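You operate a simulated robot arm through the tools that you are given. There is no shell and no other tool. Be economical: measure what you need, move in short steps, check, and stop when the job is done.

The job below is to be done with a simulated two-armed robot. You get a single attempt, and the scene is never put back.

Task
Pick up the green brush with one hand, pass it to the other hand and put it on the top of the tool stand. Put one of the tall pads from the pad rack on the purple panel. Any order will do. Set down upright: green brush.

Only the result counts: the job must be done as asked and must still hold three seconds after the hand-in. Knocking over, shifting, dropping, spilling or breaking anything else fails it.

Robot
Two 7-joint arms with fingered hands on one trunk, on a base that drives. Base frame: it is fixed to the floor where the robot stands at the start and does not move with it; the origin is under the middle of the robot, x ahead of it, y to its left, z up. Lengths are in mm, angles in rad, forces in N, time in s.
The left shoulder is at the start at [43, 182, 1250], the right one opposite. With the tool pointing down near the work surface each hand reaches from about 100 to 440 mm from the robot's upright axis, wherever it stands, measured 20 degrees to its own side. Places, roughly: green brush (5x3x12 cm) [500, 100, 700]; purple panel (15x10x1 cm) [1500, 2800, 900]; tall pad [3750, 3000, 250]; top of the tool stand (23x49 cm) [-2420, 300, 800]. Payload 3.8 kg a hand.
The TCP of each hand is the grasp point between the finger pads, 30 mm short of the fingertips. In the tool frame z runs along the fingers and y along their closing line. Largest opening 104 mm; the body of the gripper starts 35 mm behind the TCP. The gripper is a hand of 4 fingers: y runs from the thumb to the fingers, the wrist lies at [-17, -104, -178] in the tool frame.
Orientation is told as [roll, pitch, yaw] about the base's x, y, z axes, in that order, counted from this pose: with the fingers straight down and the wrist toward the robot, the tool's x, y and z point along [0, 1, 0], [1, 0, 0] and [0, 0, -1] of the base frame.

Tools
- The arms move only by the tool servo_tool. It takes "left_commands", "right_commands" or both (then of equal length, played together; a hand with none holds still); each is a list of rows, each a list of 2 entries, a list of its own where there are three numbers: the turn, a rotation vector about the base's x, y, z in units of 4 degrees (1.0 is 4 degrees), then the shift along the base's x, y, z in units of 20 mm (1.0 is 20 mm). In form: [[[ax, ay, az], [dx, dy, dz]], ...]. A call has 1 to 8 rows; each row shifts and turns the commanded pose from where the row before left it. A call with a number of a shift or a turn outside -1 to 1 is refused whole. Rows are played at 5 a second. More than 50 mm and 0.15 rad between two rows, and nothing of the call is played. Where a pose cannot be reached the arm comes as near as it can. A force on the tool above 40 N (or 10 N above the force at the start of the call, whichever is more), or a blocked arm, ends the call early, and 0.2 s more pass. In this call time passes only in rows, and 0.2 s behind the last. It gives the time, the measured TCP pose, the force on the tool (base axes), the opening and the grip force at its end, in the units of the frame above (readings bear some noise), with the torque about the TCP (base axes, N m) and any sound that the robot's microphone picked up.
- Cameras (640 x 400 px; columns grow to the right, rows downward): "scene" is now at [110.5, 17.8, 1401.8]; the picture's right is [0.26, -0.96, 0.00], its down [-0.77, -0.21, -0.60] and it looks along [0.58, 0.16, -0.80] (base axes); focal length 278 px, centre (320, 200). "left" rides on the left gripper at [-66, -90, -126] in its tool frame; the picture's right is [-0.78, -0.30, 0.56], its down [0.57, -0.70, 0.42] and it looks along [0.27, 0.65, 0.71] (tool axes); focal length 275 px, centre (320, 200). "right" rides on the right gripper at [66, -90, -126] in its tool frame; the picture's right is [-0.78, 0.30, -0.56], its down [-0.57, -0.70, 0.42] and it looks along [-0.26, 0.65, 0.71] (tool axes); focal length 275 px, centre (320, 200). There is no depth. A picture from a camera that has moved, and an enlarged one, comes with that camera's place and axes in the base frame and with its lens.
- camera(camera): a new picture of that camera. No time passes.
- move_column(by): slides the trunk up (or, below 0, down) by that many mm; the arms and the scene camera ride with it, the base frame stays. It gives what a move gives, with no picture.
- roll_base(legs): drives the robot by 1 to 6 legs, each [ahead, left, turn to the left] in mm, mm and rad, along the robot's own axes; the way and the turn of a leg run together, so that a leg with both is an arc; at most 1500 mm and 3.142 rad a leg. The arms and the cameras ride along, it lands a little off, and it stops where it bumps. It gives what a move gives.
- move_fingers(index, middle, ring, thumb_bend, thumb_turn, hand): sets how far each is bent, from 0 (flat) to 1 (curled in); at 0.3 the hand is open as for a grip, at 0.7 the pads meet at the TCP. One left out holds its place. A second passes; each finger stops where it meets its share of the squeeze, and holds until it gets a number again. It is the only way to open and close the hand. It gives what a move gives, with no picture; readings hold the bend of each and the force on the fingers (four entries, about 0 where the hand has none), thumb and palm. thumb_turn goes from beside the hand (0) to across from the fingers (1), as for a grip.
- pan_tilt(pan, tilt): turns the head with the scene camera to pan (to the left, within 1.501 rad either way) and tilt (down, from -0.506 to 1.204), counted from straight ahead of the robot. It gives what a move gives.
- enlarge(camera, box): a new picture of the part [left, top, right, bottom] of that camera's present view, enlarged. No time passes.
- job_done(): hands the job in; it is judged then, once.

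Work in short steps. Places have to be worked out from the pictures, the camera data and where the tool is seen: move nearer, look again, correct. Check each grasp and each placing, and mend what went wrong. You have 165 turns and 138 pictures in all, those below and enlarged ones among them. Open the grippers and draw the arms clear of the work before you hand the job in, unless the task says otherwise; then end with one line.

The tools are called after "Request:" as name(argument=value, ...) on one line, values as JSON. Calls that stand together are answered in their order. servo_tool: Moves the arms, as the interface text tells. Its arguments: {"type":"object","properties":{"left_commands":{"type":"array"},"right_commands":{"type":"array"}},"required":[]} The other tools are called the same way: move_column (by) slides the trunk up or down; move_fingers (index, middle, ring, thumb_bend, thumb_turn, hand) moves the fingers one by one; roll_base (legs) drives the base; pan_tilt (pan, tilt) turns the head that bears the scene camera; camera (camera) takes a picture; enlarge (camera, box) takes an enlarged picture of a part of a camera's view; job_done () hands the job in.

At the start:

```text
time: 0.0
left_tool_pos: [377.9, 208.0, 977.5]
left_ee_rot: [0.001, 0.002, 0.0]
left_contact_force: [1.5, 0.2, 0.9]
left_wrist_torque: [0.01, 0.0, -0.01]
left_opening: 103.8
left_grasp_force: 0.2
left_shape: jaw
left_bend: [0.3, 0.3, 0.3, 0.3, 0.97]
left_finger forces: [0.0, 0.1, 0.1, 0.0, 0.0, 0.1]
right_tool_pos: [583.0, -156.9, 967.2]
right_ee_rot: [0.001, -0.004, 0.001]
right_contact_force: [0.4, 0.7, 0.8]
right_wrist_torque: [0.0, 0.03, 0.0]
right_opening: 103.9
right_grasp_force: 0.1
right_shape: jaw
right_bend: [0.3, 0.3, 0.3, 0.3, 0.97]
right_finger forces: [0.0, 0.0, 0.0, 0.1, 0.0, 0.0]
trunk travel left (down, up): [-401.0, 355.0]
robot x, y, heading: [-2.0, 1.4, -0.001]
head pan, tilt: [0.269, 0.925]
```

scene: 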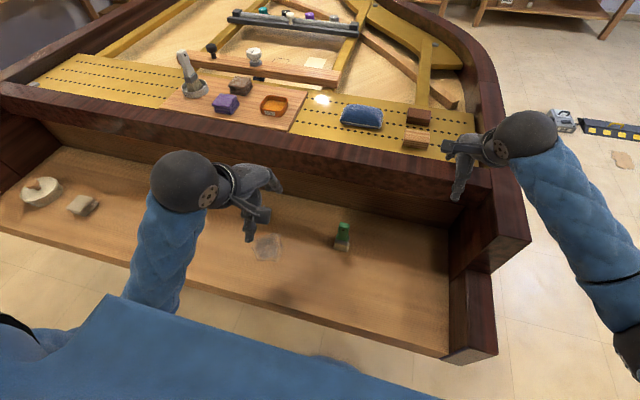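
right: 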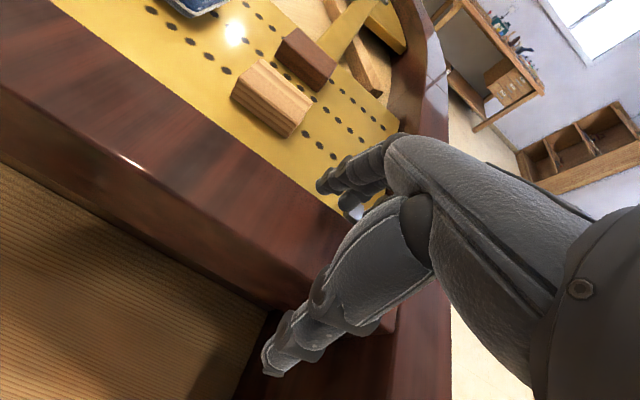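
left: 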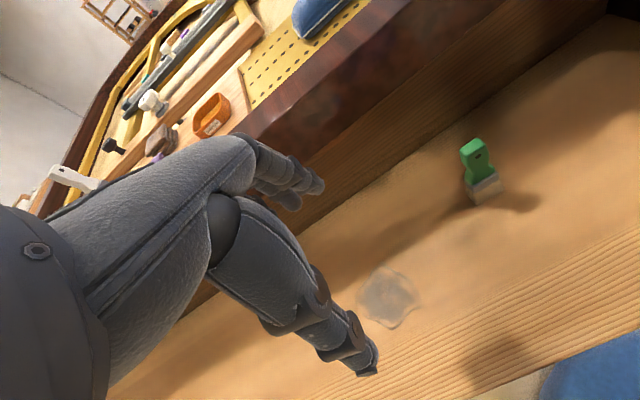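

I'll start with a closer look at the brush and at the hand.

Request:
enlarge(camera="scene", box=[220, 180, 460, 330])

Request:
enlarge(camera="left", box=[400, 100, 600, 225])

```text
2.67 times, centred on (340, 255) of scene
camera zoom: at [110.5, 17.8, 1401.8], right [0.26, -0.96, 0.0], down [-0.77, -0.21, -0.6], along [0.58, 0.16, -0.8], focal length 742 px, centre (267, 53)
```

zoom: 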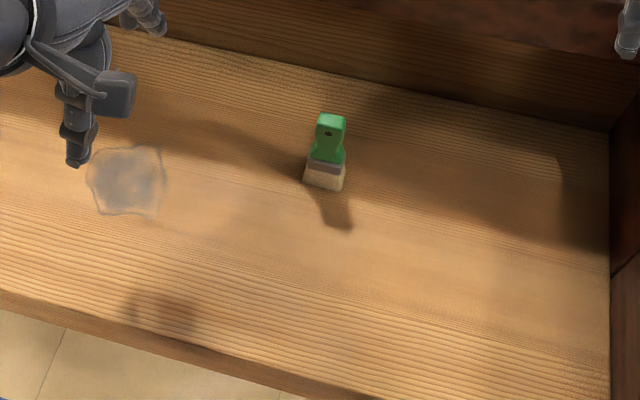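

```text
3.20 times, centred on (500, 162) of left
camera zoom: at [288.6, 141.8, 1104.4], right [-0.3, -0.78, -0.56], down [-0.7, 0.57, -0.42], along [0.65, 0.27, -0.72], focal length 881 px, centre (-256, 320)
```

zoom: 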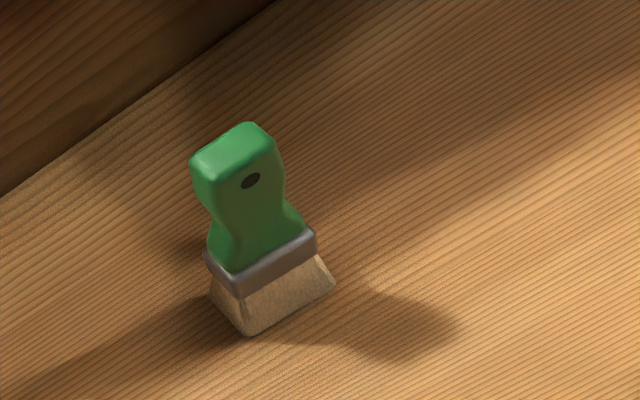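

The brush stands with its broad faces toward the robot, at roughly x 490, y 57, with its base at about z 650. I'll draw the right hand back clear of the rim and bring the left hand toward a point above the brush.

Request:
servo_tool(right_commands=[[[0, 0, 0], [-1, -0.5, 0.5]], [[0, 0, 0], [-1, -0.5, 0.5]], [[0, 0, 0], [-1, -0.5, 0.5]], [[0, 0, 0], [-1, -0.5, 0.5]], [[0, 0, 0], [-1, 0, 0.5]], [[0, 0, 0], [-1, 0, 0.5]], [[0, 0, 0], [-1, 0, 0.5]], [[0, 0, 0], [-1, 0, 0.5]]], left_commands=[[[-1, 0, 0], [0.5, 0, 0]], [[-1, 0, 0], [0.5, 0, 0]], [[-1, 0, 0], [0.5, 0, 0]], [[-1, 0, 0], [0.5, 0, 0]], [[-1, 0, 0], [0.5, 0, 0]], [[0, 0, 0], [0.5, 0, 0]], [[0, 0, 0], [0.5, 0, 0]], [[0, 0, 0], [0.5, 0, 0]]])

```text
time: 1.8
left_tool_pos: [458.1, 208.5, 978.7]
left_ee_rot: [-0.347, 0.002, -0.002]
left_contact_force: [0.1, 0.3, 0.6]
left_wrist_torque: [0.01, 0.03, 0.0]
left_opening: 103.5
left_grasp_force: 0.0
left_shape: jaw
left_bend: [0.3, 0.3, 0.3, 0.3, 0.97]
left_finger forces: [0.1, 0.1, 0.0, 0.1, 0.0, 0.0]
right_tool_pos: [423.5, -198.2, 1046.8]
right_ee_rot: [0.001, 0.0, 0.0]
right_contact_force: [0.4, 0.2, 0.4]
right_wrist_torque: [-0.01, -0.01, 0.02]
right_opening: 103.8
right_grasp_force: 0.0
right_shape: jaw
right_bend: [0.3, 0.3, 0.3, 0.3, 0.97]
right_finger forces: [0.1, 0.0, 0.0, 0.0, 0.1, 0.1]
trunk travel left (down, up): [-401.0, 355.0]
robot x, y, heading: [0.3, -2.1, -0.001]
head pan, tilt: [0.269, 0.925]
```

Both arms followed the commands. I'll lower the trunk 130 mm, which keeps the left hand clear of the brush, then look.

Request:
move_column(by=-130)

Request:
camera(camera="left")

Request:
camera(camera="scene")

```text
time: 2.8
left_tool_pos: [458.1, 208.6, 893.1]
left_ee_rot: [-0.349, 0.009, 0.0]
left_contact_force: [-0.1, 0.6, 0.2]
left_wrist_torque: [0.01, -0.01, -0.01]
left_opening: 103.7
left_grasp_force: 0.0
left_shape: jaw
left_bend: [0.3, 0.3, 0.3, 0.3, 0.97]
left_finger forces: [0.0, 0.1, 0.0, 0.1, 0.0, 0.0]
right_tool_pos: [425.8, -196.0, 972.2]
right_ee_rot: [0.008, -0.032, 0.001]
right_contact_force: [-5.8, 0.8, 16.5]
right_wrist_torque: [-0.6, -0.99, -0.12]
right_opening: 103.8
right_grasp_force: 0.0
right_shape: jaw
right_bend: [0.3, 0.3, 0.3, 0.3, 0.97]
right_finger forces: [0.0, 0.0, 16.5, 0.0, 0.1, 0.0]
trunk travel left (down, up): [-319.0, 437.0]
robot x, y, heading: [1.1, 3.3, -0.005]
head pan, tilt: [0.269, 0.925]
stopped: the force on the tool passed its limit at 55 N (the readings are from after the stop); the commanded pose is now the measured one
```

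```text
132 pictures are left
camera left: at [369.5, 189.1, 1035.0], right [-0.3, -0.92, -0.26], down [-0.71, 0.39, -0.59], along [0.64, 0.01, -0.77], focal length 275 px, centre (320, 200)
```

left: 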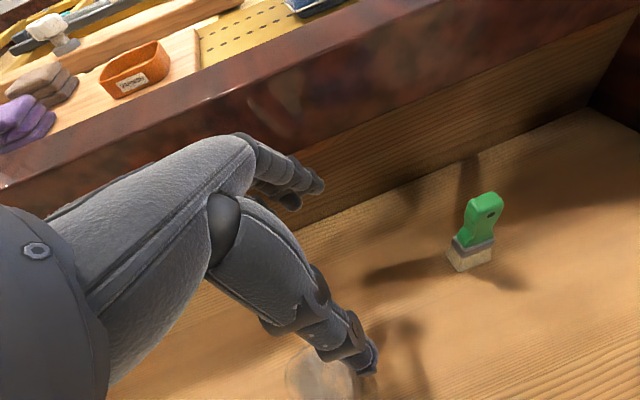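

```text
131 pictures are left
camera scene: at [134.5, 18.1, 1318.6], right [0.26, -0.96, 0.0], down [-0.77, -0.21, -0.6], along [0.58, 0.16, -0.8], focal length 278 px, centre (320, 200)
```

scene: 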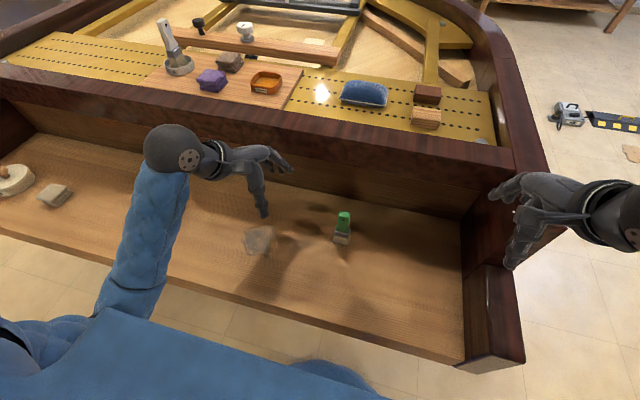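

The right hand's ring finger touched the side rim. I'll lift the right hand and draw it back toward the robot.

Request:
servo_tool(right_commands=[[[0, 0, 0], [0, 0, 1]], [[0, 0, 0], [0, 0, 1]], [[0, 0, 0], [0, 0, 1]], [[0, 0, 0], [0, 0, 1]], [[0, 0, 0], [0, 0, 1]], [[0, 0, 0], [-1, 0, 1]], [[0, 0, 0], [-1, 0, 1]], [[0, 0, 0], [-1, 0, 1]]])

Request:
servo_tool(right_commands=[[[0, 0, 0], [-1, 0, 0.5]], [[0, 0, 0], [-1, 0, 0.5]], [[0, 0, 0], [-0.5, 0.5, 0.5]], [[0, 0, 0], [0, 0.5, 0.5]]])

Request:
move_column(by=-70)

Request:
camera(camera="left")

Request:
camera(camera="scene")

```text
time: 4.6
left_tool_pos: [459.5, 209.3, 894.8]
left_ee_rot: [-0.351, 0.007, 0.0]
left_contact_force: [0.1, -0.8, 0.8]
left_wrist_torque: [0.0, 0.0, 0.01]
left_opening: 103.4
left_grasp_force: 0.2
left_shape: jaw
left_bend: [0.3, 0.3, 0.3, 0.3, 0.97]
left_finger forces: [0.0, 0.0, 0.0, 0.0, 0.0, 0.0]
right_tool_pos: [371.9, -194.9, 1133.6]
right_ee_rot: [0.005, -0.024, -0.003]
right_contact_force: [-0.1, 1.2, 0.4]
right_wrist_torque: [0.02, -0.01, -0.03]
right_opening: 103.9
right_grasp_force: 0.1
right_shape: jaw
right_bend: [0.3, 0.3, 0.3, 0.3, 0.97]
right_finger forces: [0.1, 0.0, 0.1, 0.1, 0.1, 0.0]
right hand out of reach, approached as far as the arm can: row 8
trunk travel left (down, up): [-319.0, 437.0]
robot x, y, heading: [-0.6, -0.5, 0.001]
head pan, tilt: [0.269, 0.925]
```

```text
time: 5.6
left_tool_pos: [458.8, 208.3, 893.7]
left_ee_rot: [-0.349, 0.008, 0.0]
left_contact_force: [0.3, -0.3, 0.0]
left_wrist_torque: [0.01, -0.01, -0.02]
left_opening: 103.9
left_grasp_force: 0.0
left_shape: jaw
left_bend: [0.3, 0.3, 0.3, 0.3, 0.97]
left_finger forces: [0.0, 0.0, 0.0, 0.0, 0.1, 0.0]
right_tool_pos: [335.4, -172.7, 1186.9]
right_ee_rot: [0.007, -0.022, -0.001]
right_contact_force: [-0.1, -0.3, 0.0]
right_wrist_torque: [0.01, 0.0, 0.01]
right_opening: 103.5
right_grasp_force: 0.1
right_shape: jaw
right_bend: [0.3, 0.3, 0.3, 0.3, 0.97]
right_finger forces: [0.0, 0.1, 0.1, 0.1, 0.0, 0.1]
right hand out of reach, approached as far as the arm can: row 1, 2
trunk travel left (down, up): [-319.0, 437.0]
robot x, y, heading: [-0.5, 1.0, 0.003]
head pan, tilt: [0.269, 0.925]
```

```text
time: 6.7
left_tool_pos: [458.2, 209.0, 824.3]
left_ee_rot: [-0.35, 0.008, -0.001]
left_contact_force: [0.0, -0.6, 0.6]
left_wrist_torque: [-0.02, -0.05, 0.02]
left_opening: 103.7
left_grasp_force: 0.0
left_shape: jaw
left_bend: [0.3, 0.3, 0.3, 0.3, 0.97]
left_finger forces: [0.0, 0.0, 0.0, 0.0, 0.0, 0.0]
right_tool_pos: [336.4, -172.3, 1117.6]
right_ee_rot: [0.005, -0.023, -0.001]
right_contact_force: [0.4, -0.6, 1.0]
right_wrist_torque: [0.0, 0.01, 0.0]
right_opening: 103.8
right_grasp_force: 0.1
right_shape: jaw
right_bend: [0.3, 0.3, 0.3, 0.3, 0.97]
right_finger forces: [0.0, 0.0, 0.0, 0.0, 0.1, 0.0]
trunk travel left (down, up): [-249.0, 507.0]
robot x, y, heading: [-3.1, -2.4, 0.004]
head pan, tilt: [0.269, 0.925]
```

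```text
130 pictures are left
camera left: at [369.8, 188.8, 965.9], right [-0.3, -0.92, -0.26], down [-0.71, 0.39, -0.59], along [0.64, 0.01, -0.77], focal length 275 px, centre (320, 200)
```

left: 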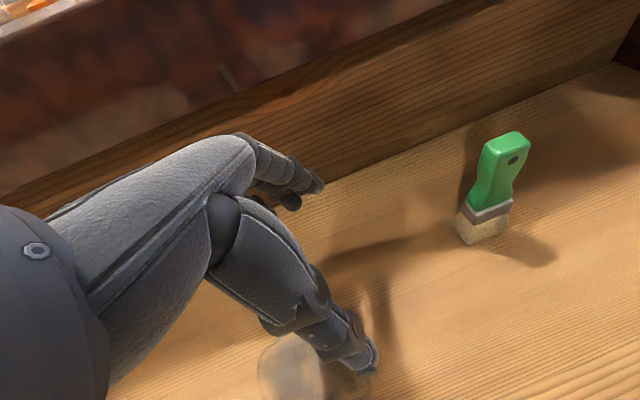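

```text
129 pictures are left
camera scene: at [163.8, 17.8, 1247.7], right [0.26, -0.96, 0.0], down [-0.77, -0.21, -0.6], along [0.58, 0.16, -0.8], focal length 278 px, centre (320, 200)
```

scene: 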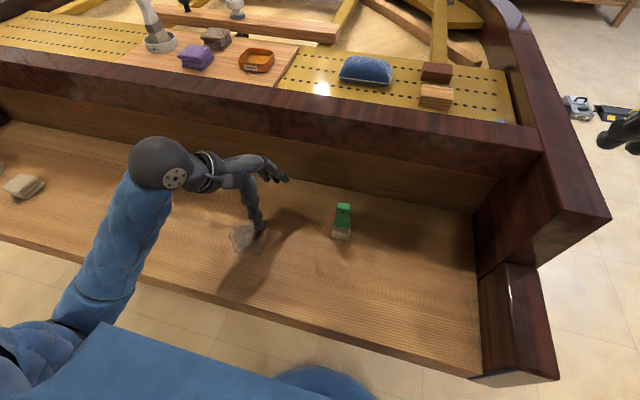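

Triangulating puts the brush's top at about [480, 58, 810] and the shelf at about z 690. With x centred, I'll slide the left hand over from the left so the handle passes between thumb and fingers.

Request:
servo_tool(left_commands=[[[0, 0, 0], [0.38, -0.6, 0]], [[0, 0, 0], [0.38, -0.6, 0]], [[0, 0, 0], [0.38, -0.6, 0]], [[0, 0, 0], [0, -0.7, 0]], [[0, 0, 0], [0, -0.7, 0]], [[0, 0, 0], [0, -0.7, 0]], [[0, 0, 0], [0, -0.7, 0]]])

Request:
camera(camera="left")

Request:
camera(camera="scene")

```text
time: 8.3
left_tool_pos: [481.2, 117.7, 824.5]
left_ee_rot: [-0.349, 0.008, 0.0]
left_contact_force: [-0.5, 0.3, -0.2]
left_wrist_torque: [0.02, 0.0, -0.01]
left_opening: 103.8
left_grasp_force: 0.0
left_shape: jaw
left_bend: [0.3, 0.3, 0.3, 0.3, 0.97]
left_finger forces: [0.0, 0.0, 0.1, 0.0, 0.0, 0.0]
right_tool_pos: [335.4, -173.2, 1117.2]
right_ee_rot: [0.006, -0.022, -0.001]
right_contact_force: [0.1, 0.6, 0.0]
right_wrist_torque: [0.03, 0.0, 0.04]
right_opening: 103.7
right_grasp_force: 0.0
right_shape: jaw
right_bend: [0.3, 0.3, 0.3, 0.3, 0.97]
right_finger forces: [0.0, 0.1, 0.0, 0.0, 0.0, 0.0]
trunk travel left (down, up): [-249.0, 507.0]
robot x, y, heading: [-1.7, 2.3, 0.003]
head pan, tilt: [0.269, 0.925]
```

```text
128 pictures are left
camera left: at [393.3, 96.8, 965.6], right [-0.3, -0.92, -0.26], down [-0.71, 0.39, -0.59], along [0.64, 0.01, -0.77], focal length 275 px, centre (320, 200)
```

left: 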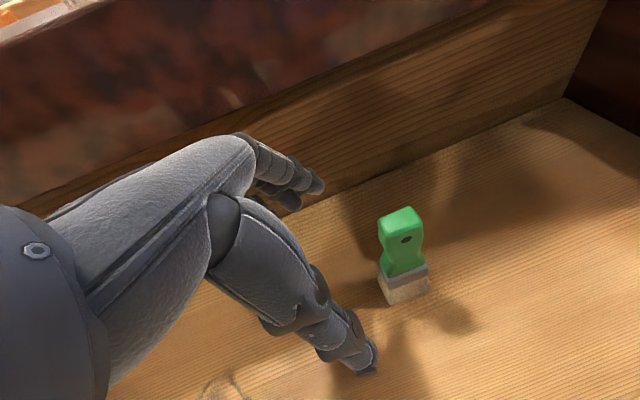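

```text
127 pictures are left
camera scene: at [164.5, 17.6, 1247.4], right [0.26, -0.96, 0.0], down [-0.77, -0.21, -0.6], along [0.58, 0.16, -0.8], focal length 278 px, centre (320, 200)
```

scene: 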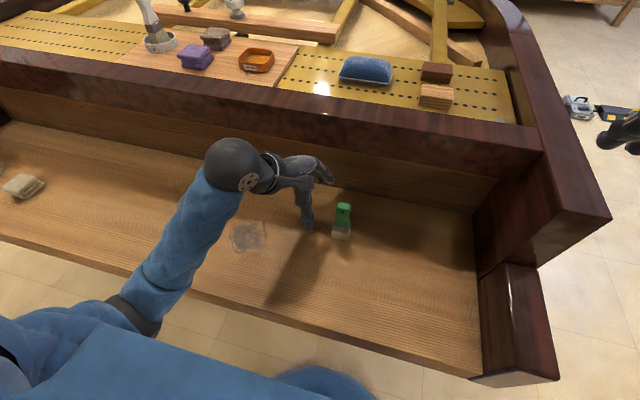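

The brush is confirmed at about [478, 58], with its top at about 813. I'll move sideways onto its axis, lower the hand a little and check.

Request:
servo_tool(left_commands=[[[0, 0, 0], [0, -0.75, 0]], [[0, 0, 0], [0, -0.75, 0]], [[0, 0, 0], [0, -0.75, 0]], [[0, 0, 0], [0, -0.72, 0]], [[0, 0, 0], [0, 0, -0.5]], [[0, 0, 0], [0, 0, -0.5]], [[0, 0, 0], [0, 0, -0.5]]])

Request:
camera(camera="left")

Request:
enlarge(camera="scene", box=[240, 130, 440, 255])

```text
time: 9.9
left_tool_pos: [481.3, 57.0, 794.7]
left_ee_rot: [-0.349, 0.006, 0.0]
left_contact_force: [0.3, 0.9, -0.1]
left_wrist_torque: [-0.02, 0.04, 0.01]
left_opening: 103.8
left_grasp_force: 0.1
left_shape: jaw
left_bend: [0.3, 0.3, 0.3, 0.3, 0.97]
left_finger forces: [0.0, 0.0, 0.0, 0.0, 0.1, 0.0]
right_tool_pos: [335.8, -172.7, 1115.5]
right_ee_rot: [0.005, -0.023, -0.003]
right_contact_force: [0.7, 0.2, 1.1]
right_wrist_torque: [0.02, 0.01, -0.01]
right_opening: 103.9
right_grasp_force: 0.1
right_shape: jaw
right_bend: [0.3, 0.3, 0.3, 0.3, 0.97]
right_finger forces: [0.1, 0.0, 0.1, 0.1, 0.0, 0.0]
trunk travel left (down, up): [-249.0, 507.0]
robot x, y, heading: [0.3, -1.1, -0.002]
head pan, tilt: [0.269, 0.925]
```

```text
126 pictures are left
camera left: at [392.8, 37.9, 936.1], right [-0.3, -0.92, -0.26], down [-0.71, 0.39, -0.59], along [0.64, 0.01, -0.77], focal length 275 px, centre (320, 200)
```

left: 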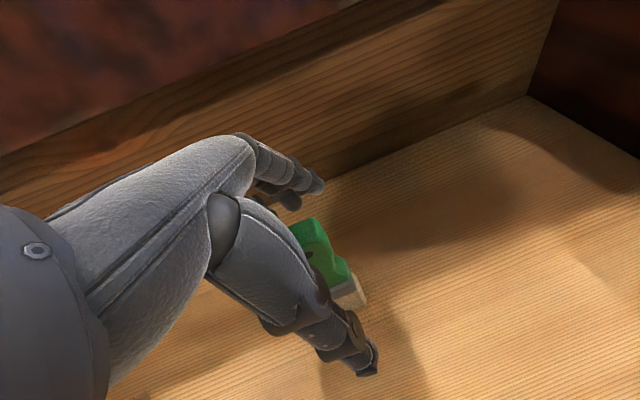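

```text
3.20 times, centred on (340, 192) of scene
camera zoom: at [164.4, 17.7, 1247.4], right [0.26, -0.96, 0.0], down [-0.77, -0.21, -0.6], along [0.58, 0.16, -0.8], focal length 890 px, centre (256, 224)
```

zoom: 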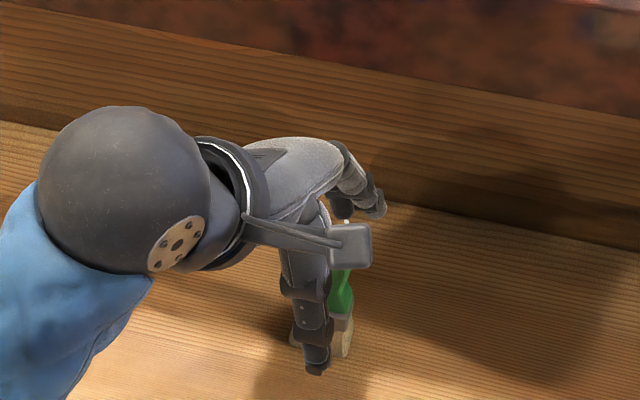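

The handle sits between thumb and fingers, with the TCP about 20 mm below its top. I'll close the left hand.

Request:
move_fingers(hand="left", index=0.75, middle=0.75, ring=0.75, thumb_bend=0.75)

Request:
camera(camera="left")

```text
time: 10.9
left_tool_pos: [481.3, 58.8, 795.2]
left_ee_rot: [-0.349, 0.008, 0.001]
left_contact_force: [0.0, 0.6, -0.6]
left_wrist_torque: [0.01, -0.02, 0.01]
left_opening: 2.1
left_grasp_force: 13.4
left_shape: fingers
left_bend: [0.74, 0.72, 0.75, 0.7, 0.94]
left_finger forces: [5.2, 9.8, 0.0, 0.0, 12.0, 0.1]
right_tool_pos: [336.2, -173.9, 1115.6]
right_ee_rot: [0.003, -0.023, -0.002]
right_contact_force: [0.7, -0.5, -0.3]
right_wrist_torque: [-0.02, 0.03, -0.04]
right_opening: 103.8
right_grasp_force: 0.0
right_shape: jaw
right_bend: [0.3, 0.3, 0.3, 0.3, 0.97]
right_finger forces: [0.1, 0.1, 0.1, 0.1, 0.0, 0.0]
trunk travel left (down, up): [-249.0, 507.0]
robot x, y, heading: [-1.1, 0.1, 0.001]
head pan, tilt: [0.269, 0.925]
```

```text
124 pictures are left
camera left: at [392.8, 38.0, 936.0], right [-0.3, -0.92, -0.26], down [-0.71, 0.39, -0.59], along [0.64, 0.01, -0.77], focal length 275 px, centre (320, 200)
```

left: 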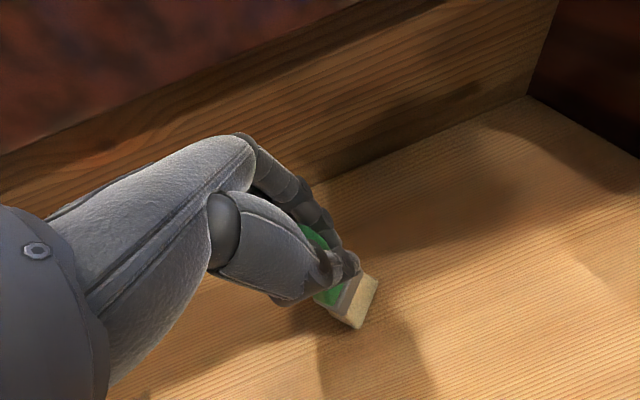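

The opening reads 2 mm, so the pads may have met beside the handle rather than on it. I'll check from the scene camera.

Request:
enlarge(camera="scene", box=[280, 160, 400, 260])

Request:
enlarge(camera="left", box=[240, 190, 420, 350])

```text
4.00 times, centred on (340, 210) of scene
camera zoom: at [164.5, 17.7, 1247.4], right [0.26, -0.96, 0.0], down [-0.77, -0.21, -0.6], along [0.58, 0.16, -0.8], focal length 1112 px, centre (240, 160)
```

zoom: 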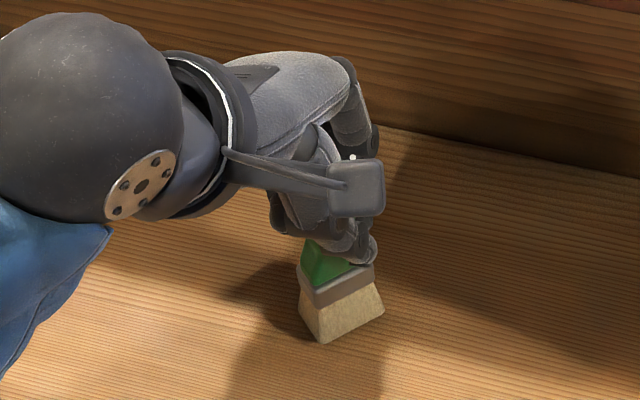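

```text
2.50 times, centred on (330, 270) of left
camera zoom: at [392.8, 38.0, 936.0], right [-0.3, -0.92, -0.26], down [-0.71, 0.39, -0.59], along [0.64, 0.01, -0.77], focal length 688 px, centre (295, 25)
```

zoom: 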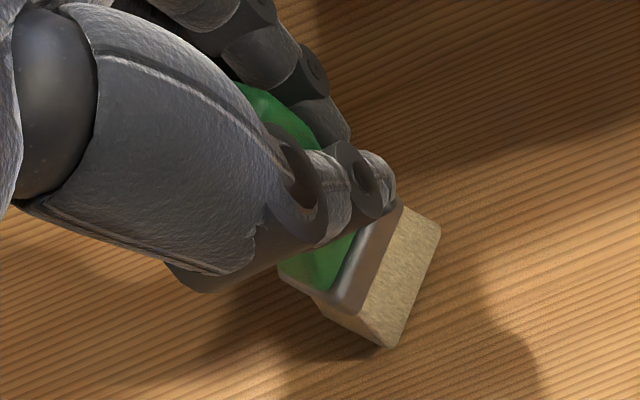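

The brush has yawed about 40° but still stands: the fingertips closed on its narrow neck, off to one side. I'll open and regrasp higher, aligned with its new yaw.

Request:
move_fingers(hand="left", index=0.3, middle=0.3, ring=0.3, thumb_bend=0.3)

Request:
enlarge(camera="scene", box=[280, 160, 400, 260])

Request:
enlarge(camera="left", box=[240, 170, 420, 330])

```text
time: 11.9
left_tool_pos: [480.4, 57.8, 794.4]
left_ee_rot: [-0.348, 0.007, 0.0]
left_contact_force: [0.0, 0.4, 0.0]
left_wrist_torque: [0.0, -0.03, 0.01]
left_opening: 104.0
left_grasp_force: 0.1
left_shape: fingers
left_bend: [0.3, 0.3, 0.3, 0.3, 0.97]
left_finger forces: [0.1, 0.0, 0.0, 0.1, 0.1, 0.0]
right_tool_pos: [336.5, -171.2, 1117.1]
right_ee_rot: [0.004, -0.023, -0.002]
right_contact_force: [1.0, -0.9, 1.3]
right_wrist_torque: [0.02, 0.0, -0.01]
right_opening: 103.7
right_grasp_force: 0.1
right_shape: jaw
right_bend: [0.3, 0.3, 0.3, 0.3, 0.97]
right_finger forces: [0.0, 0.0, 0.1, 0.0, 0.1, 0.0]
trunk travel left (down, up): [-249.0, 507.0]
robot x, y, heading: [-2.4, -1.7, 0.004]
head pan, tilt: [0.269, 0.925]
```

```text
4.00 times, centred on (340, 210) of scene
camera zoom: at [164.4, 17.7, 1247.4], right [0.26, -0.96, 0.0], down [-0.77, -0.21, -0.6], along [0.58, 0.16, -0.8], focal length 1112 px, centre (240, 160)
```

zoom: 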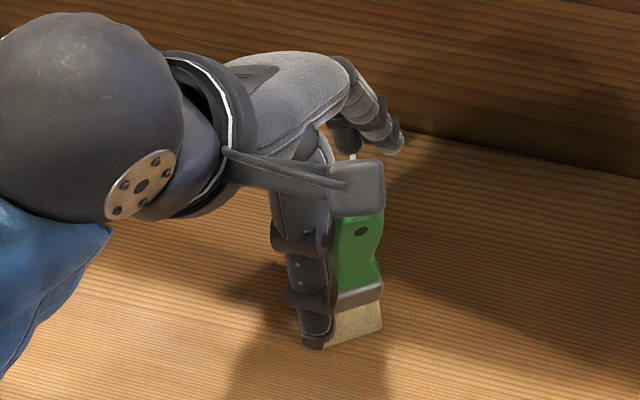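

```text
2.50 times, centred on (330, 250) of left
camera zoom: at [392.8, 37.9, 936.0], right [-0.3, -0.92, -0.26], down [-0.71, 0.39, -0.59], along [0.64, 0.01, -0.77], focal length 688 px, centre (295, 75)
```

zoom: 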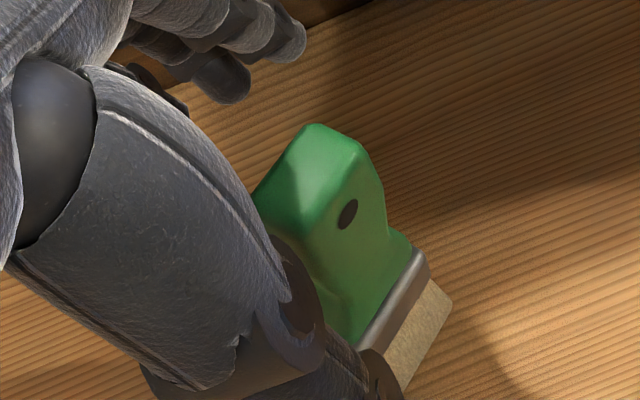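

The brush stands free. I'll raise the hand to see it fully before regrasping.

Request:
servo_tool(left_commands=[[[0, 0, 0], [0, 0, 0.7]], [[0, 0, 0], [0, 0, 1]], [[0, 0, 0], [0, 0, 1]], [[0, 0, 0], [0, 0.8, 1]], [[0, 0, 0], [0, 1, 0.5]], [[0, 0, 0], [0, 1, 0.5]]])

Request:
enlarge(camera="scene", box=[280, 160, 400, 260])

Request:
camera(camera="left")

```text
time: 13.3
left_tool_pos: [481.3, 115.8, 889.3]
left_ee_rot: [-0.349, 0.01, -0.001]
left_contact_force: [-0.6, 0.2, -0.6]
left_wrist_torque: [0.02, 0.03, -0.05]
left_opening: 104.3
left_grasp_force: 0.0
left_shape: fingers
left_bend: [0.3, 0.3, 0.3, 0.3, 0.97]
left_finger forces: [0.0, 0.0, 0.0, 0.0, 0.0, 0.0]
right_tool_pos: [335.7, -172.6, 1116.8]
right_ee_rot: [0.005, -0.022, -0.002]
right_contact_force: [-0.1, 0.3, -0.8]
right_wrist_torque: [-0.01, -0.02, 0.01]
right_opening: 104.0
right_grasp_force: 0.1
right_shape: jaw
right_bend: [0.3, 0.3, 0.3, 0.3, 0.97]
right_finger forces: [0.0, 0.0, 0.0, 0.1, 0.1, 0.0]
trunk travel left (down, up): [-249.0, 507.0]
robot x, y, heading: [-0.8, -0.4, 0.002]
head pan, tilt: [0.269, 0.925]
```

```text
4.00 times, centred on (340, 210) of scene
camera zoom: at [164.4, 17.9, 1247.4], right [0.26, -0.96, 0.0], down [-0.77, -0.21, -0.6], along [0.58, 0.16, -0.8], focal length 1112 px, centre (240, 160)
```

zoom: 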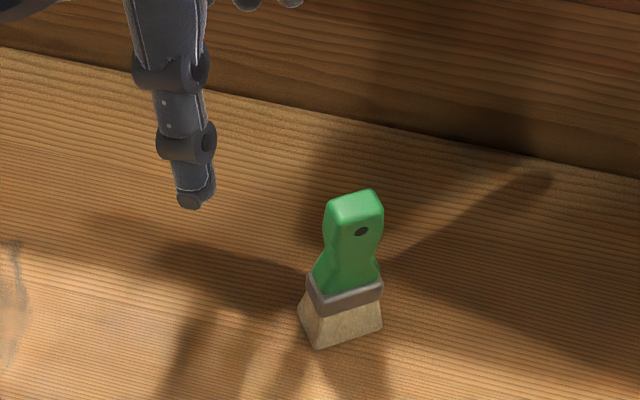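

```text
118 pictures are left
camera left: at [393.1, 95.7, 1031.1], right [-0.3, -0.92, -0.26], down [-0.71, 0.39, -0.59], along [0.64, 0.01, -0.77], focal length 275 px, centre (320, 200)
```

left: 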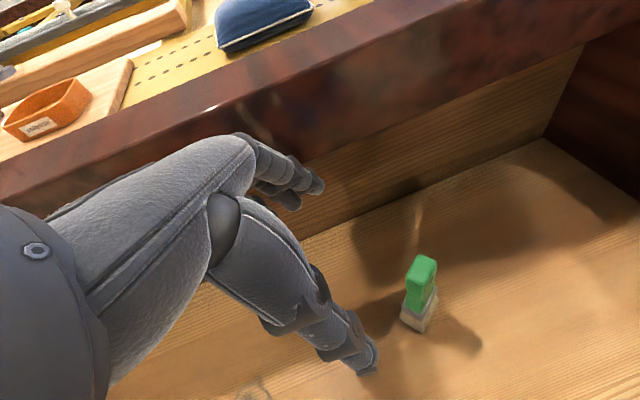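

The brush now stands at about [472, 44], yawed about 36°. I'll turn the left hand by the same yaw while moving over it, staying above.

Request:
servo_tool(left_commands=[[[0, 0, 1], [-0.1, -0.1, 0]], [[0, 0, 1], [-0.1, -0.1, 0]], [[0, 0, 1], [-0.1, -0.1, 0]], [[0, 0, 1], [-0.1, -0.1, 0]], [[0, 0, 1], [-0.1, -0.1, 0]], [[0, 0, 1], [-0.1, -0.1, 0]], [[0, 0, 1], [-0.1, -0.1, 0]], [[0, 0, 1], [-0.1, -0.1, 0]]])

Request:
servo_tool(left_commands=[[[0, 0, 1], [0, -0.7, 0]], [[0, 0, 0], [0, -0.7, 0]], [[0, 0, 0], [0, -0.7, 0]]])

Request:
camera(camera="left")

Request:
enlarge(camera="scene", box=[250, 120, 410, 250])

```text
time: 15.1
left_tool_pos: [465.2, 97.9, 887.7]
left_ee_rot: [-0.348, 0.009, 0.561]
left_contact_force: [0.0, 1.1, -0.9]
left_wrist_torque: [0.0, -0.01, 0.02]
left_opening: 104.3
left_grasp_force: 0.0
left_shape: fingers
left_bend: [0.3, 0.3, 0.3, 0.3, 0.97]
left_finger forces: [0.0, 0.0, 0.1, 0.0, 0.0, 0.0]
right_tool_pos: [335.4, -171.9, 1116.1]
right_ee_rot: [0.004, -0.023, -0.002]
right_contact_force: [-0.8, 0.7, -0.2]
right_wrist_torque: [0.03, 0.0, 0.05]
right_opening: 104.0
right_grasp_force: 0.1
right_shape: jaw
right_bend: [0.3, 0.3, 0.3, 0.3, 0.97]
right_finger forces: [0.1, 0.0, 0.0, 0.0, 0.1, 0.0]
trunk travel left (down, up): [-249.0, 507.0]
robot x, y, heading: [1.9, 1.6, -0.003]
head pan, tilt: [0.269, 0.925]
```

```text
time: 16.0
left_tool_pos: [487.3, 104.8, 885.9]
left_ee_rot: [-0.269, -0.131, 0.672]
left_contact_force: [-0.3, -0.7, -0.1]
left_wrist_torque: [-0.02, -0.01, 0.0]
left_opening: 104.5
left_grasp_force: 0.0
left_shape: fingers
left_bend: [0.3, 0.3, 0.3, 0.3, 0.97]
left_finger forces: [0.0, 0.0, 0.0, 0.0, 0.0, 0.0]
right_tool_pos: [336.9, -172.7, 1116.2]
right_ee_rot: [0.004, -0.023, -0.002]
right_contact_force: [0.5, 0.0, 0.2]
right_wrist_torque: [-0.01, 0.01, -0.03]
right_opening: 103.7
right_grasp_force: 0.1
right_shape: jaw
right_bend: [0.3, 0.3, 0.3, 0.3, 0.97]
right_finger forces: [0.1, 0.0, 0.1, 0.0, 0.0, 0.0]
trunk travel left (down, up): [-249.0, 507.0]
robot x, y, heading: [0.6, -2.2, 0.0]
head pan, tilt: [0.269, 0.925]
stopped in row 3 (left hand): the arm was blocked; the commanded pose is now the measured one
```

```text
117 pictures are left
camera left: at [422.0, 13.6, 1012.5], right [0.36, -0.86, -0.37], down [-0.76, -0.04, -0.65], along [0.54, 0.51, -0.67], focal length 275 px, centre (320, 200)
```

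left: 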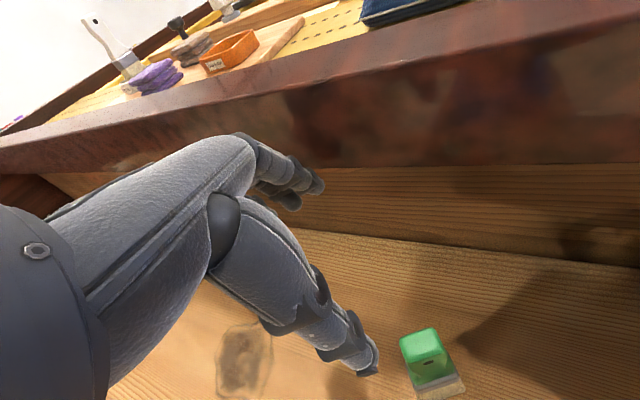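

```text
3.08 times, centred on (330, 185) of scene
camera zoom: at [164.5, 18.0, 1247.4], right [0.26, -0.96, 0.0], down [-0.77, -0.21, -0.6], along [0.58, 0.16, -0.8], focal length 856 px, centre (289, 246)
```

zoom: 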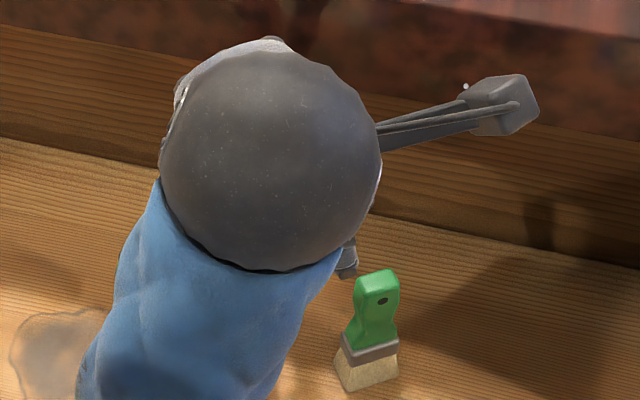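

The left arm meets a joint limit at this yaw, but this yaw suits the right arm. I'll draw the left hand back to the left and turn it straight again, then pick with the right hand.

Request:
servo_tool(left_commands=[[[0, 0, -1], [-0.3, 0.5, 0.7]], [[0, 0, -1], [-0.5, 0.8, 0.7]], [[0, 0, -1], [-0.5, 0.8, 0.7]], [[0, 0, -1], [-0.5, 0.8, 0.7]], [[0, 0, -1], [-0.5, 0.8, 0.7]], [[0, 0, -1], [-0.5, 0.8, 0.7]], [[0, 0, -1], [-0.5, 0.8, 0.7]], [[0, 0, -1], [-0.5, 0.8, 0.7]]])

Request:
servo_tool(left_commands=[[[0, 0, -1], [-0.5, 0.8, 0.3]], [[0, 0, -1], [-0.5, 0.8, 0]]])

Request:
servo_tool(right_commands=[[[0.8, 0, 1], [0.2, 1, 0]], [[0.8, 0, 1], [0.2, 1, 0]], [[0.8, 0, 1], [0.2, 1, 0]], [[0.8, 0, 1], [0.2, 1, 0]], [[0.8, 0, 1], [0.2, 1, 0]], [[0.8, 0, 1], [0.2, 1, -0.5]], [[0, 0, 1], [0.2, 1, -0.5]], [[0, 0, 1], [0.2, 1, -0.5]]])

Request:
camera(camera="scene")

```text
time: 17.1
left_tool_pos: [468.5, 205.3, 938.8]
left_ee_rot: [-0.134, -0.182, 0.381]
left_contact_force: [-0.5, 0.2, -0.7]
left_wrist_torque: [0.0, -0.03, 0.01]
left_opening: 104.2
left_grasp_force: 0.0
left_shape: fingers
left_bend: [0.3, 0.3, 0.3, 0.3, 0.97]
left_finger forces: [0.0, 0.1, 0.0, 0.1, 0.0, 0.0]
left hand out of reach, approached as far as the arm can: row 4, 5
right_tool_pos: [336.5, -173.3, 1116.7]
right_ee_rot: [0.006, -0.022, -0.003]
right_contact_force: [0.9, 0.8, 0.3]
right_wrist_torque: [-0.02, -0.01, -0.02]
right_opening: 103.7
right_grasp_force: 0.0
right_shape: jaw
right_bend: [0.3, 0.3, 0.3, 0.3, 0.97]
right_finger forces: [0.0, 0.1, 0.1, 0.0, 0.0, 0.0]
trunk travel left (down, up): [-249.0, 507.0]
robot x, y, heading: [-2.1, -0.5, -0.001]
head pan, tilt: [0.269, 0.925]
stopped in row 5 (left hand): the arm was blocked; the commanded pose is now the measured one
```

```text
time: 17.8
left_tool_pos: [475.8, 244.8, 945.9]
left_ee_rot: [-0.094, -0.193, 0.246]
left_contact_force: [0.2, -0.1, 0.1]
left_wrist_torque: [0.01, -0.01, 0.01]
left_opening: 104.3
left_grasp_force: 0.0
left_shape: fingers
left_bend: [0.3, 0.3, 0.3, 0.3, 0.97]
left_finger forces: [0.1, 0.0, 0.0, 0.0, 0.1, 0.0]
left hand out of reach, approached as far as the arm can: row 1, 2
right_tool_pos: [336.3, -171.8, 1116.2]
right_ee_rot: [0.004, -0.023, 0.0]
right_contact_force: [-0.6, 0.0, 0.4]
right_wrist_torque: [-0.01, -0.01, -0.04]
right_opening: 103.8
right_grasp_force: 0.0
right_shape: jaw
right_bend: [0.3, 0.3, 0.3, 0.3, 0.97]
right_finger forces: [0.1, 0.0, 0.0, 0.1, 0.0, 0.0]
trunk travel left (down, up): [-249.0, 507.0]
robot x, y, heading: [4.3, 3.7, -0.003]
head pan, tilt: [0.269, 0.925]
```

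```text
time: 19.6
left_tool_pos: [475.5, 244.2, 948.6]
left_ee_rot: [-0.103, -0.196, 0.251]
left_contact_force: [-0.6, -0.3, -0.2]
left_wrist_torque: [0.0, 0.01, -0.02]
left_opening: 104.4
left_grasp_force: 0.2
left_shape: fingers
left_bend: [0.3, 0.3, 0.3, 0.3, 0.97]
left_finger forces: [0.1, 0.1, 0.0, 0.0, 0.0, 0.0]
right_tool_pos: [368.1, -12.0, 1087.7]
right_ee_rot: [0.331, -0.089, 0.543]
right_contact_force: [-0.6, -0.1, -0.1]
right_wrist_torque: [-0.03, 0.03, 0.01]
right_opening: 103.6
right_grasp_force: 0.0
right_shape: jaw
right_bend: [0.3, 0.3, 0.3, 0.3, 0.97]
right_finger forces: [0.0, 0.0, 0.0, 0.0, 0.1, 0.0]
trunk travel left (down, up): [-249.0, 507.0]
robot x, y, heading: [1.6, 0.9, 0.003]
head pan, tilt: [0.269, 0.925]
```

```text
115 pictures are left
camera scene: at [164.7, 18.0, 1247.4], right [0.26, -0.96, 0.0], down [-0.77, -0.21, -0.6], along [0.58, 0.16, -0.8], focal length 278 px, centre (320, 200)
```

scene: 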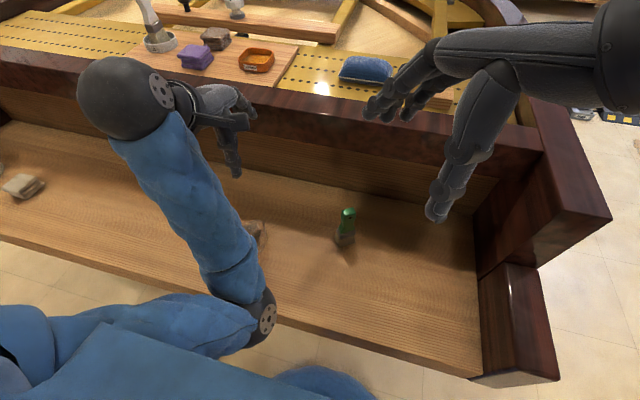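

The left elbow is in a low posture. I'll ease the left hand outward and straighten it while the right hand moves in over the brush.

Request:
servo_tool(left_commands=[[[0, 0.8, -0.8], [-0.4, 0.5, 0]], [[0, 0.8, -0.8], [-0.4, 0.5, 0]], [[0, 0.6, -0.8], [-0.4, 0.5, 0]], [[0, 0.6, -0.8], [-0.4, 0.5, 0]], [[0, 0, 0], [-0.4, 0.5, 0]], [[0, 0, 0], [-0.4, 0.5, 0]], [[0, 0, 0], [-0.4, 0.5, 0]], [[0, 0, 0], [-0.4, 0.5, 0]]], right_commands=[[[0, 0, 0.6], [0.6, 0.1, -1]], [[0, 0, 0.6], [0.6, 0.1, -1]], [[0, 0, 0.6], [0.6, 0.1, -1]], [[0, 0, 0], [0.6, 0.1, -1]], [[0, 0, 0], [0.6, 0.1, -1]], [[0, 0, 0], [0.6, 0.1, -1]], [[0, 0, 0], [0.6, 0.1, -1]], [[0, 0, 0], [0.6, 0.1, -1]]])

Request:
camera(camera="scene")

Request:
camera(camera="right")

```text
time: 20.7
left_tool_pos: [469.2, 276.6, 905.6]
left_ee_rot: [-0.022, -0.135, 0.047]
left_contact_force: [-0.5, 0.5, 0.2]
left_wrist_torque: [0.01, 0.0, 0.02]
left_opening: 104.1
left_grasp_force: 0.1
left_shape: fingers
left_bend: [0.3, 0.3, 0.3, 0.3, 0.97]
left_finger forces: [0.0, 0.1, 0.1, 0.1, 0.1, 0.0]
left hand out of reach, approached as far as the arm can: row 1, 2, 3, 4
right_tool_pos: [421.9, -2.7, 997.7]
right_ee_rot: [0.332, -0.089, 0.667]
right_contact_force: [-0.5, 0.3, 0.2]
right_wrist_torque: [0.0, 0.0, 0.0]
right_opening: 103.7
right_grasp_force: 0.0
right_shape: jaw
right_bend: [0.3, 0.3, 0.3, 0.3, 0.97]
right_finger forces: [0.1, 0.0, 0.0, 0.0, 0.1, 0.0]
trunk travel left (down, up): [-249.0, 507.0]
robot x, y, heading: [-0.9, 1.4, -0.006]
head pan, tilt: [0.269, 0.925]
stopped in row 5 (left hand): the arm was blocked; the commanded pose is now the measured one
```

```text
114 pictures are left
camera scene: at [164.5, 18.0, 1247.4], right [0.26, -0.96, 0.0], down [-0.77, -0.21, -0.6], along [0.58, 0.16, -0.8], focal length 278 px, centre (320, 200)
```

scene: 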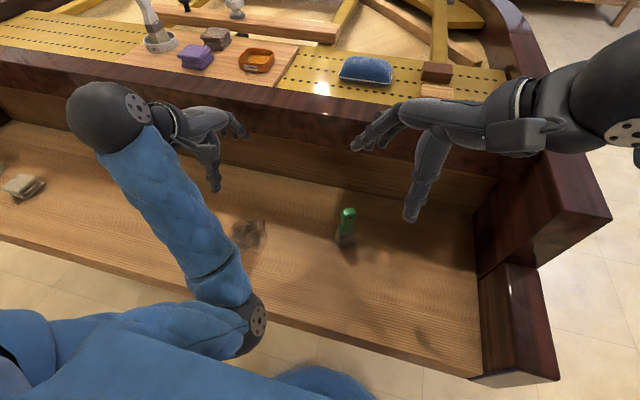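

```text
113 pictures are left
camera right: at [329.3, -49.3, 1129.5], right [0.78, -0.55, 0.3], down [-0.26, -0.72, -0.65], along [0.57, 0.43, -0.7], focal length 275 px, centre (320, 200)
```

right: 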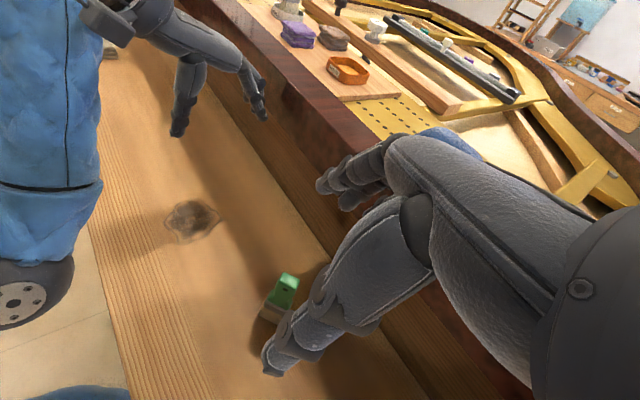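

I'll leave the left hand where it is and bring the right hand down to just above the brush.

Request:
servo_tool(right_commands=[[[0, 0, 0], [0.45, 0.2, -0.9]], [[0, 0, 0], [0.45, 0.2, -0.9]], [[0, 0, 0], [0.45, 0.2, -0.9]], [[0, 0, 0], [0.45, 0.2, -0.9]], [[0, 0, 0], [0.45, 0.2, -0.9]], [[0, 0, 0], [0.4, 0.2, -0.9]]])

Request:
enlarge(camera="scene", box=[270, 120, 430, 250])

Request:
camera(camera="right")

```text
time: 22.1
left_tool_pos: [469.0, 277.6, 904.7]
left_ee_rot: [-0.021, -0.133, 0.046]
left_contact_force: [0.2, -0.4, -0.1]
left_wrist_torque: [0.0, 0.03, 0.02]
left_opening: 104.2
left_grasp_force: 0.1
left_shape: fingers
left_bend: [0.3, 0.3, 0.3, 0.3, 0.97]
left_finger forces: [0.0, 0.1, 0.0, 0.0, 0.0, 0.0]
right_tool_pos: [475.0, 19.6, 888.2]
right_ee_rot: [0.33, -0.091, 0.669]
right_contact_force: [0.2, 0.5, 0.6]
right_wrist_torque: [-0.01, 0.01, -0.01]
right_opening: 103.8
right_grasp_force: 0.0
right_shape: jaw
right_bend: [0.3, 0.3, 0.3, 0.3, 0.97]
right_finger forces: [0.0, 0.1, 0.0, 0.0, 0.0, 0.0]
trunk travel left (down, up): [-249.0, 507.0]
robot x, y, heading: [3.2, -0.9, -0.0]
head pan, tilt: [0.269, 0.925]
```

```text
3.08 times, centred on (350, 185) of scene
camera zoom: at [164.7, 17.8, 1247.4], right [0.26, -0.96, 0.0], down [-0.77, -0.21, -0.6], along [0.58, 0.16, -0.8], focal length 856 px, centre (228, 246)
```

zoom: 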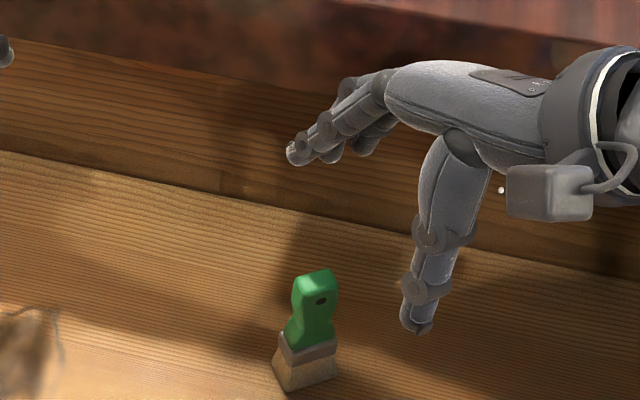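

```text
111 pictures are left
camera right: at [382.5, -26.8, 1020.9], right [0.78, -0.55, 0.3], down [-0.26, -0.72, -0.65], along [0.57, 0.43, -0.7], focal length 275 px, centre (320, 200)
```

right: 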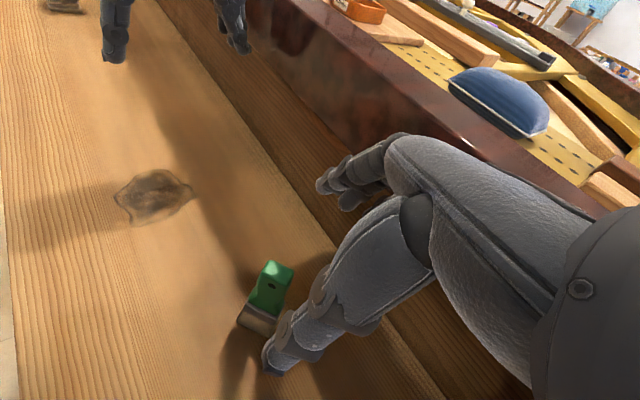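

The brush top is confirmed at [470, 46], and the hand's yaw matches it. I'll descend to TCP [475, 38, 806].

Request:
servo_tool(right_commands=[[[0, 0, 0], [0, 0.3, -0.8]], [[0, 0, 0], [0, 0.3, -0.8]], [[0, 0, 0], [0, 0.3, -0.8]], [[0, 0, 0], [0, 0, -0.85]], [[0, 0, 0], [0, 0, -0.85]]])

Request:
enlarge(camera="scene", box=[270, 140, 430, 250])

Request:
enlarge(camera="right", box=[220, 150, 420, 400])

```text
time: 23.3
left_tool_pos: [470.6, 276.7, 904.9]
left_ee_rot: [-0.019, -0.133, 0.046]
left_contact_force: [-0.7, 0.7, 0.7]
left_wrist_torque: [0.0, 0.02, -0.03]
left_opening: 104.6
left_grasp_force: 0.1
left_shape: fingers
left_bend: [0.3, 0.3, 0.3, 0.3, 0.97]
left_finger forces: [0.0, 0.0, 0.0, 0.1, 0.0, 0.0]
right_tool_pos: [473.7, 37.0, 807.1]
right_ee_rot: [0.333, -0.091, 0.67]
right_contact_force: [0.9, 0.1, -0.5]
right_wrist_torque: [0.02, 0.04, -0.01]
right_opening: 103.8
right_grasp_force: 0.2
right_shape: jaw
right_bend: [0.3, 0.3, 0.3, 0.3, 0.97]
right_finger forces: [0.0, 0.0, 0.1, 0.0, 0.1, 0.0]
trunk travel left (down, up): [-249.0, 507.0]
robot x, y, heading: [1.6, -0.5, -0.001]
head pan, tilt: [0.269, 0.925]
```

```text
3.64 times, centred on (350, 195) of scene
camera zoom: at [164.5, 17.8, 1247.4], right [0.26, -0.96, 0.0], down [-0.77, -0.21, -0.6], along [0.58, 0.16, -0.8], focal length 1011 px, centre (211, 218)
```

zoom: 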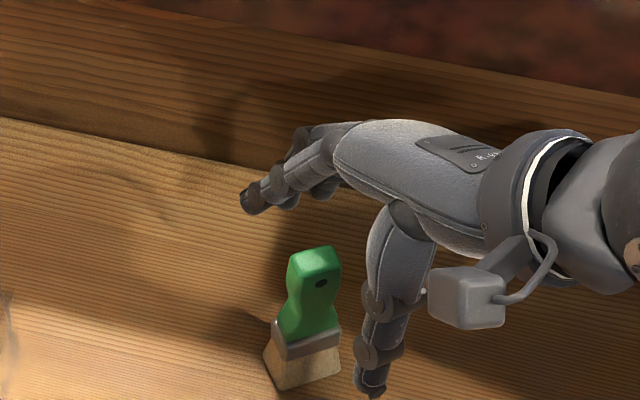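

```text
1.60 times, centred on (320, 275) of right
camera zoom: at [381.8, -8.3, 939.8], right [0.78, -0.55, 0.3], down [-0.26, -0.72, -0.65], along [0.57, 0.43, -0.7], focal length 440 px, centre (320, 80)
```

zoom: 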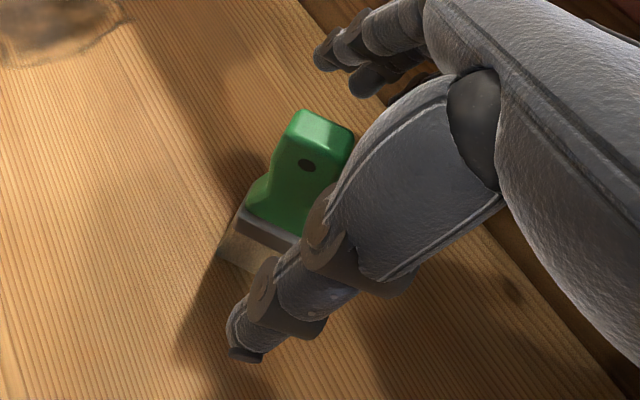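

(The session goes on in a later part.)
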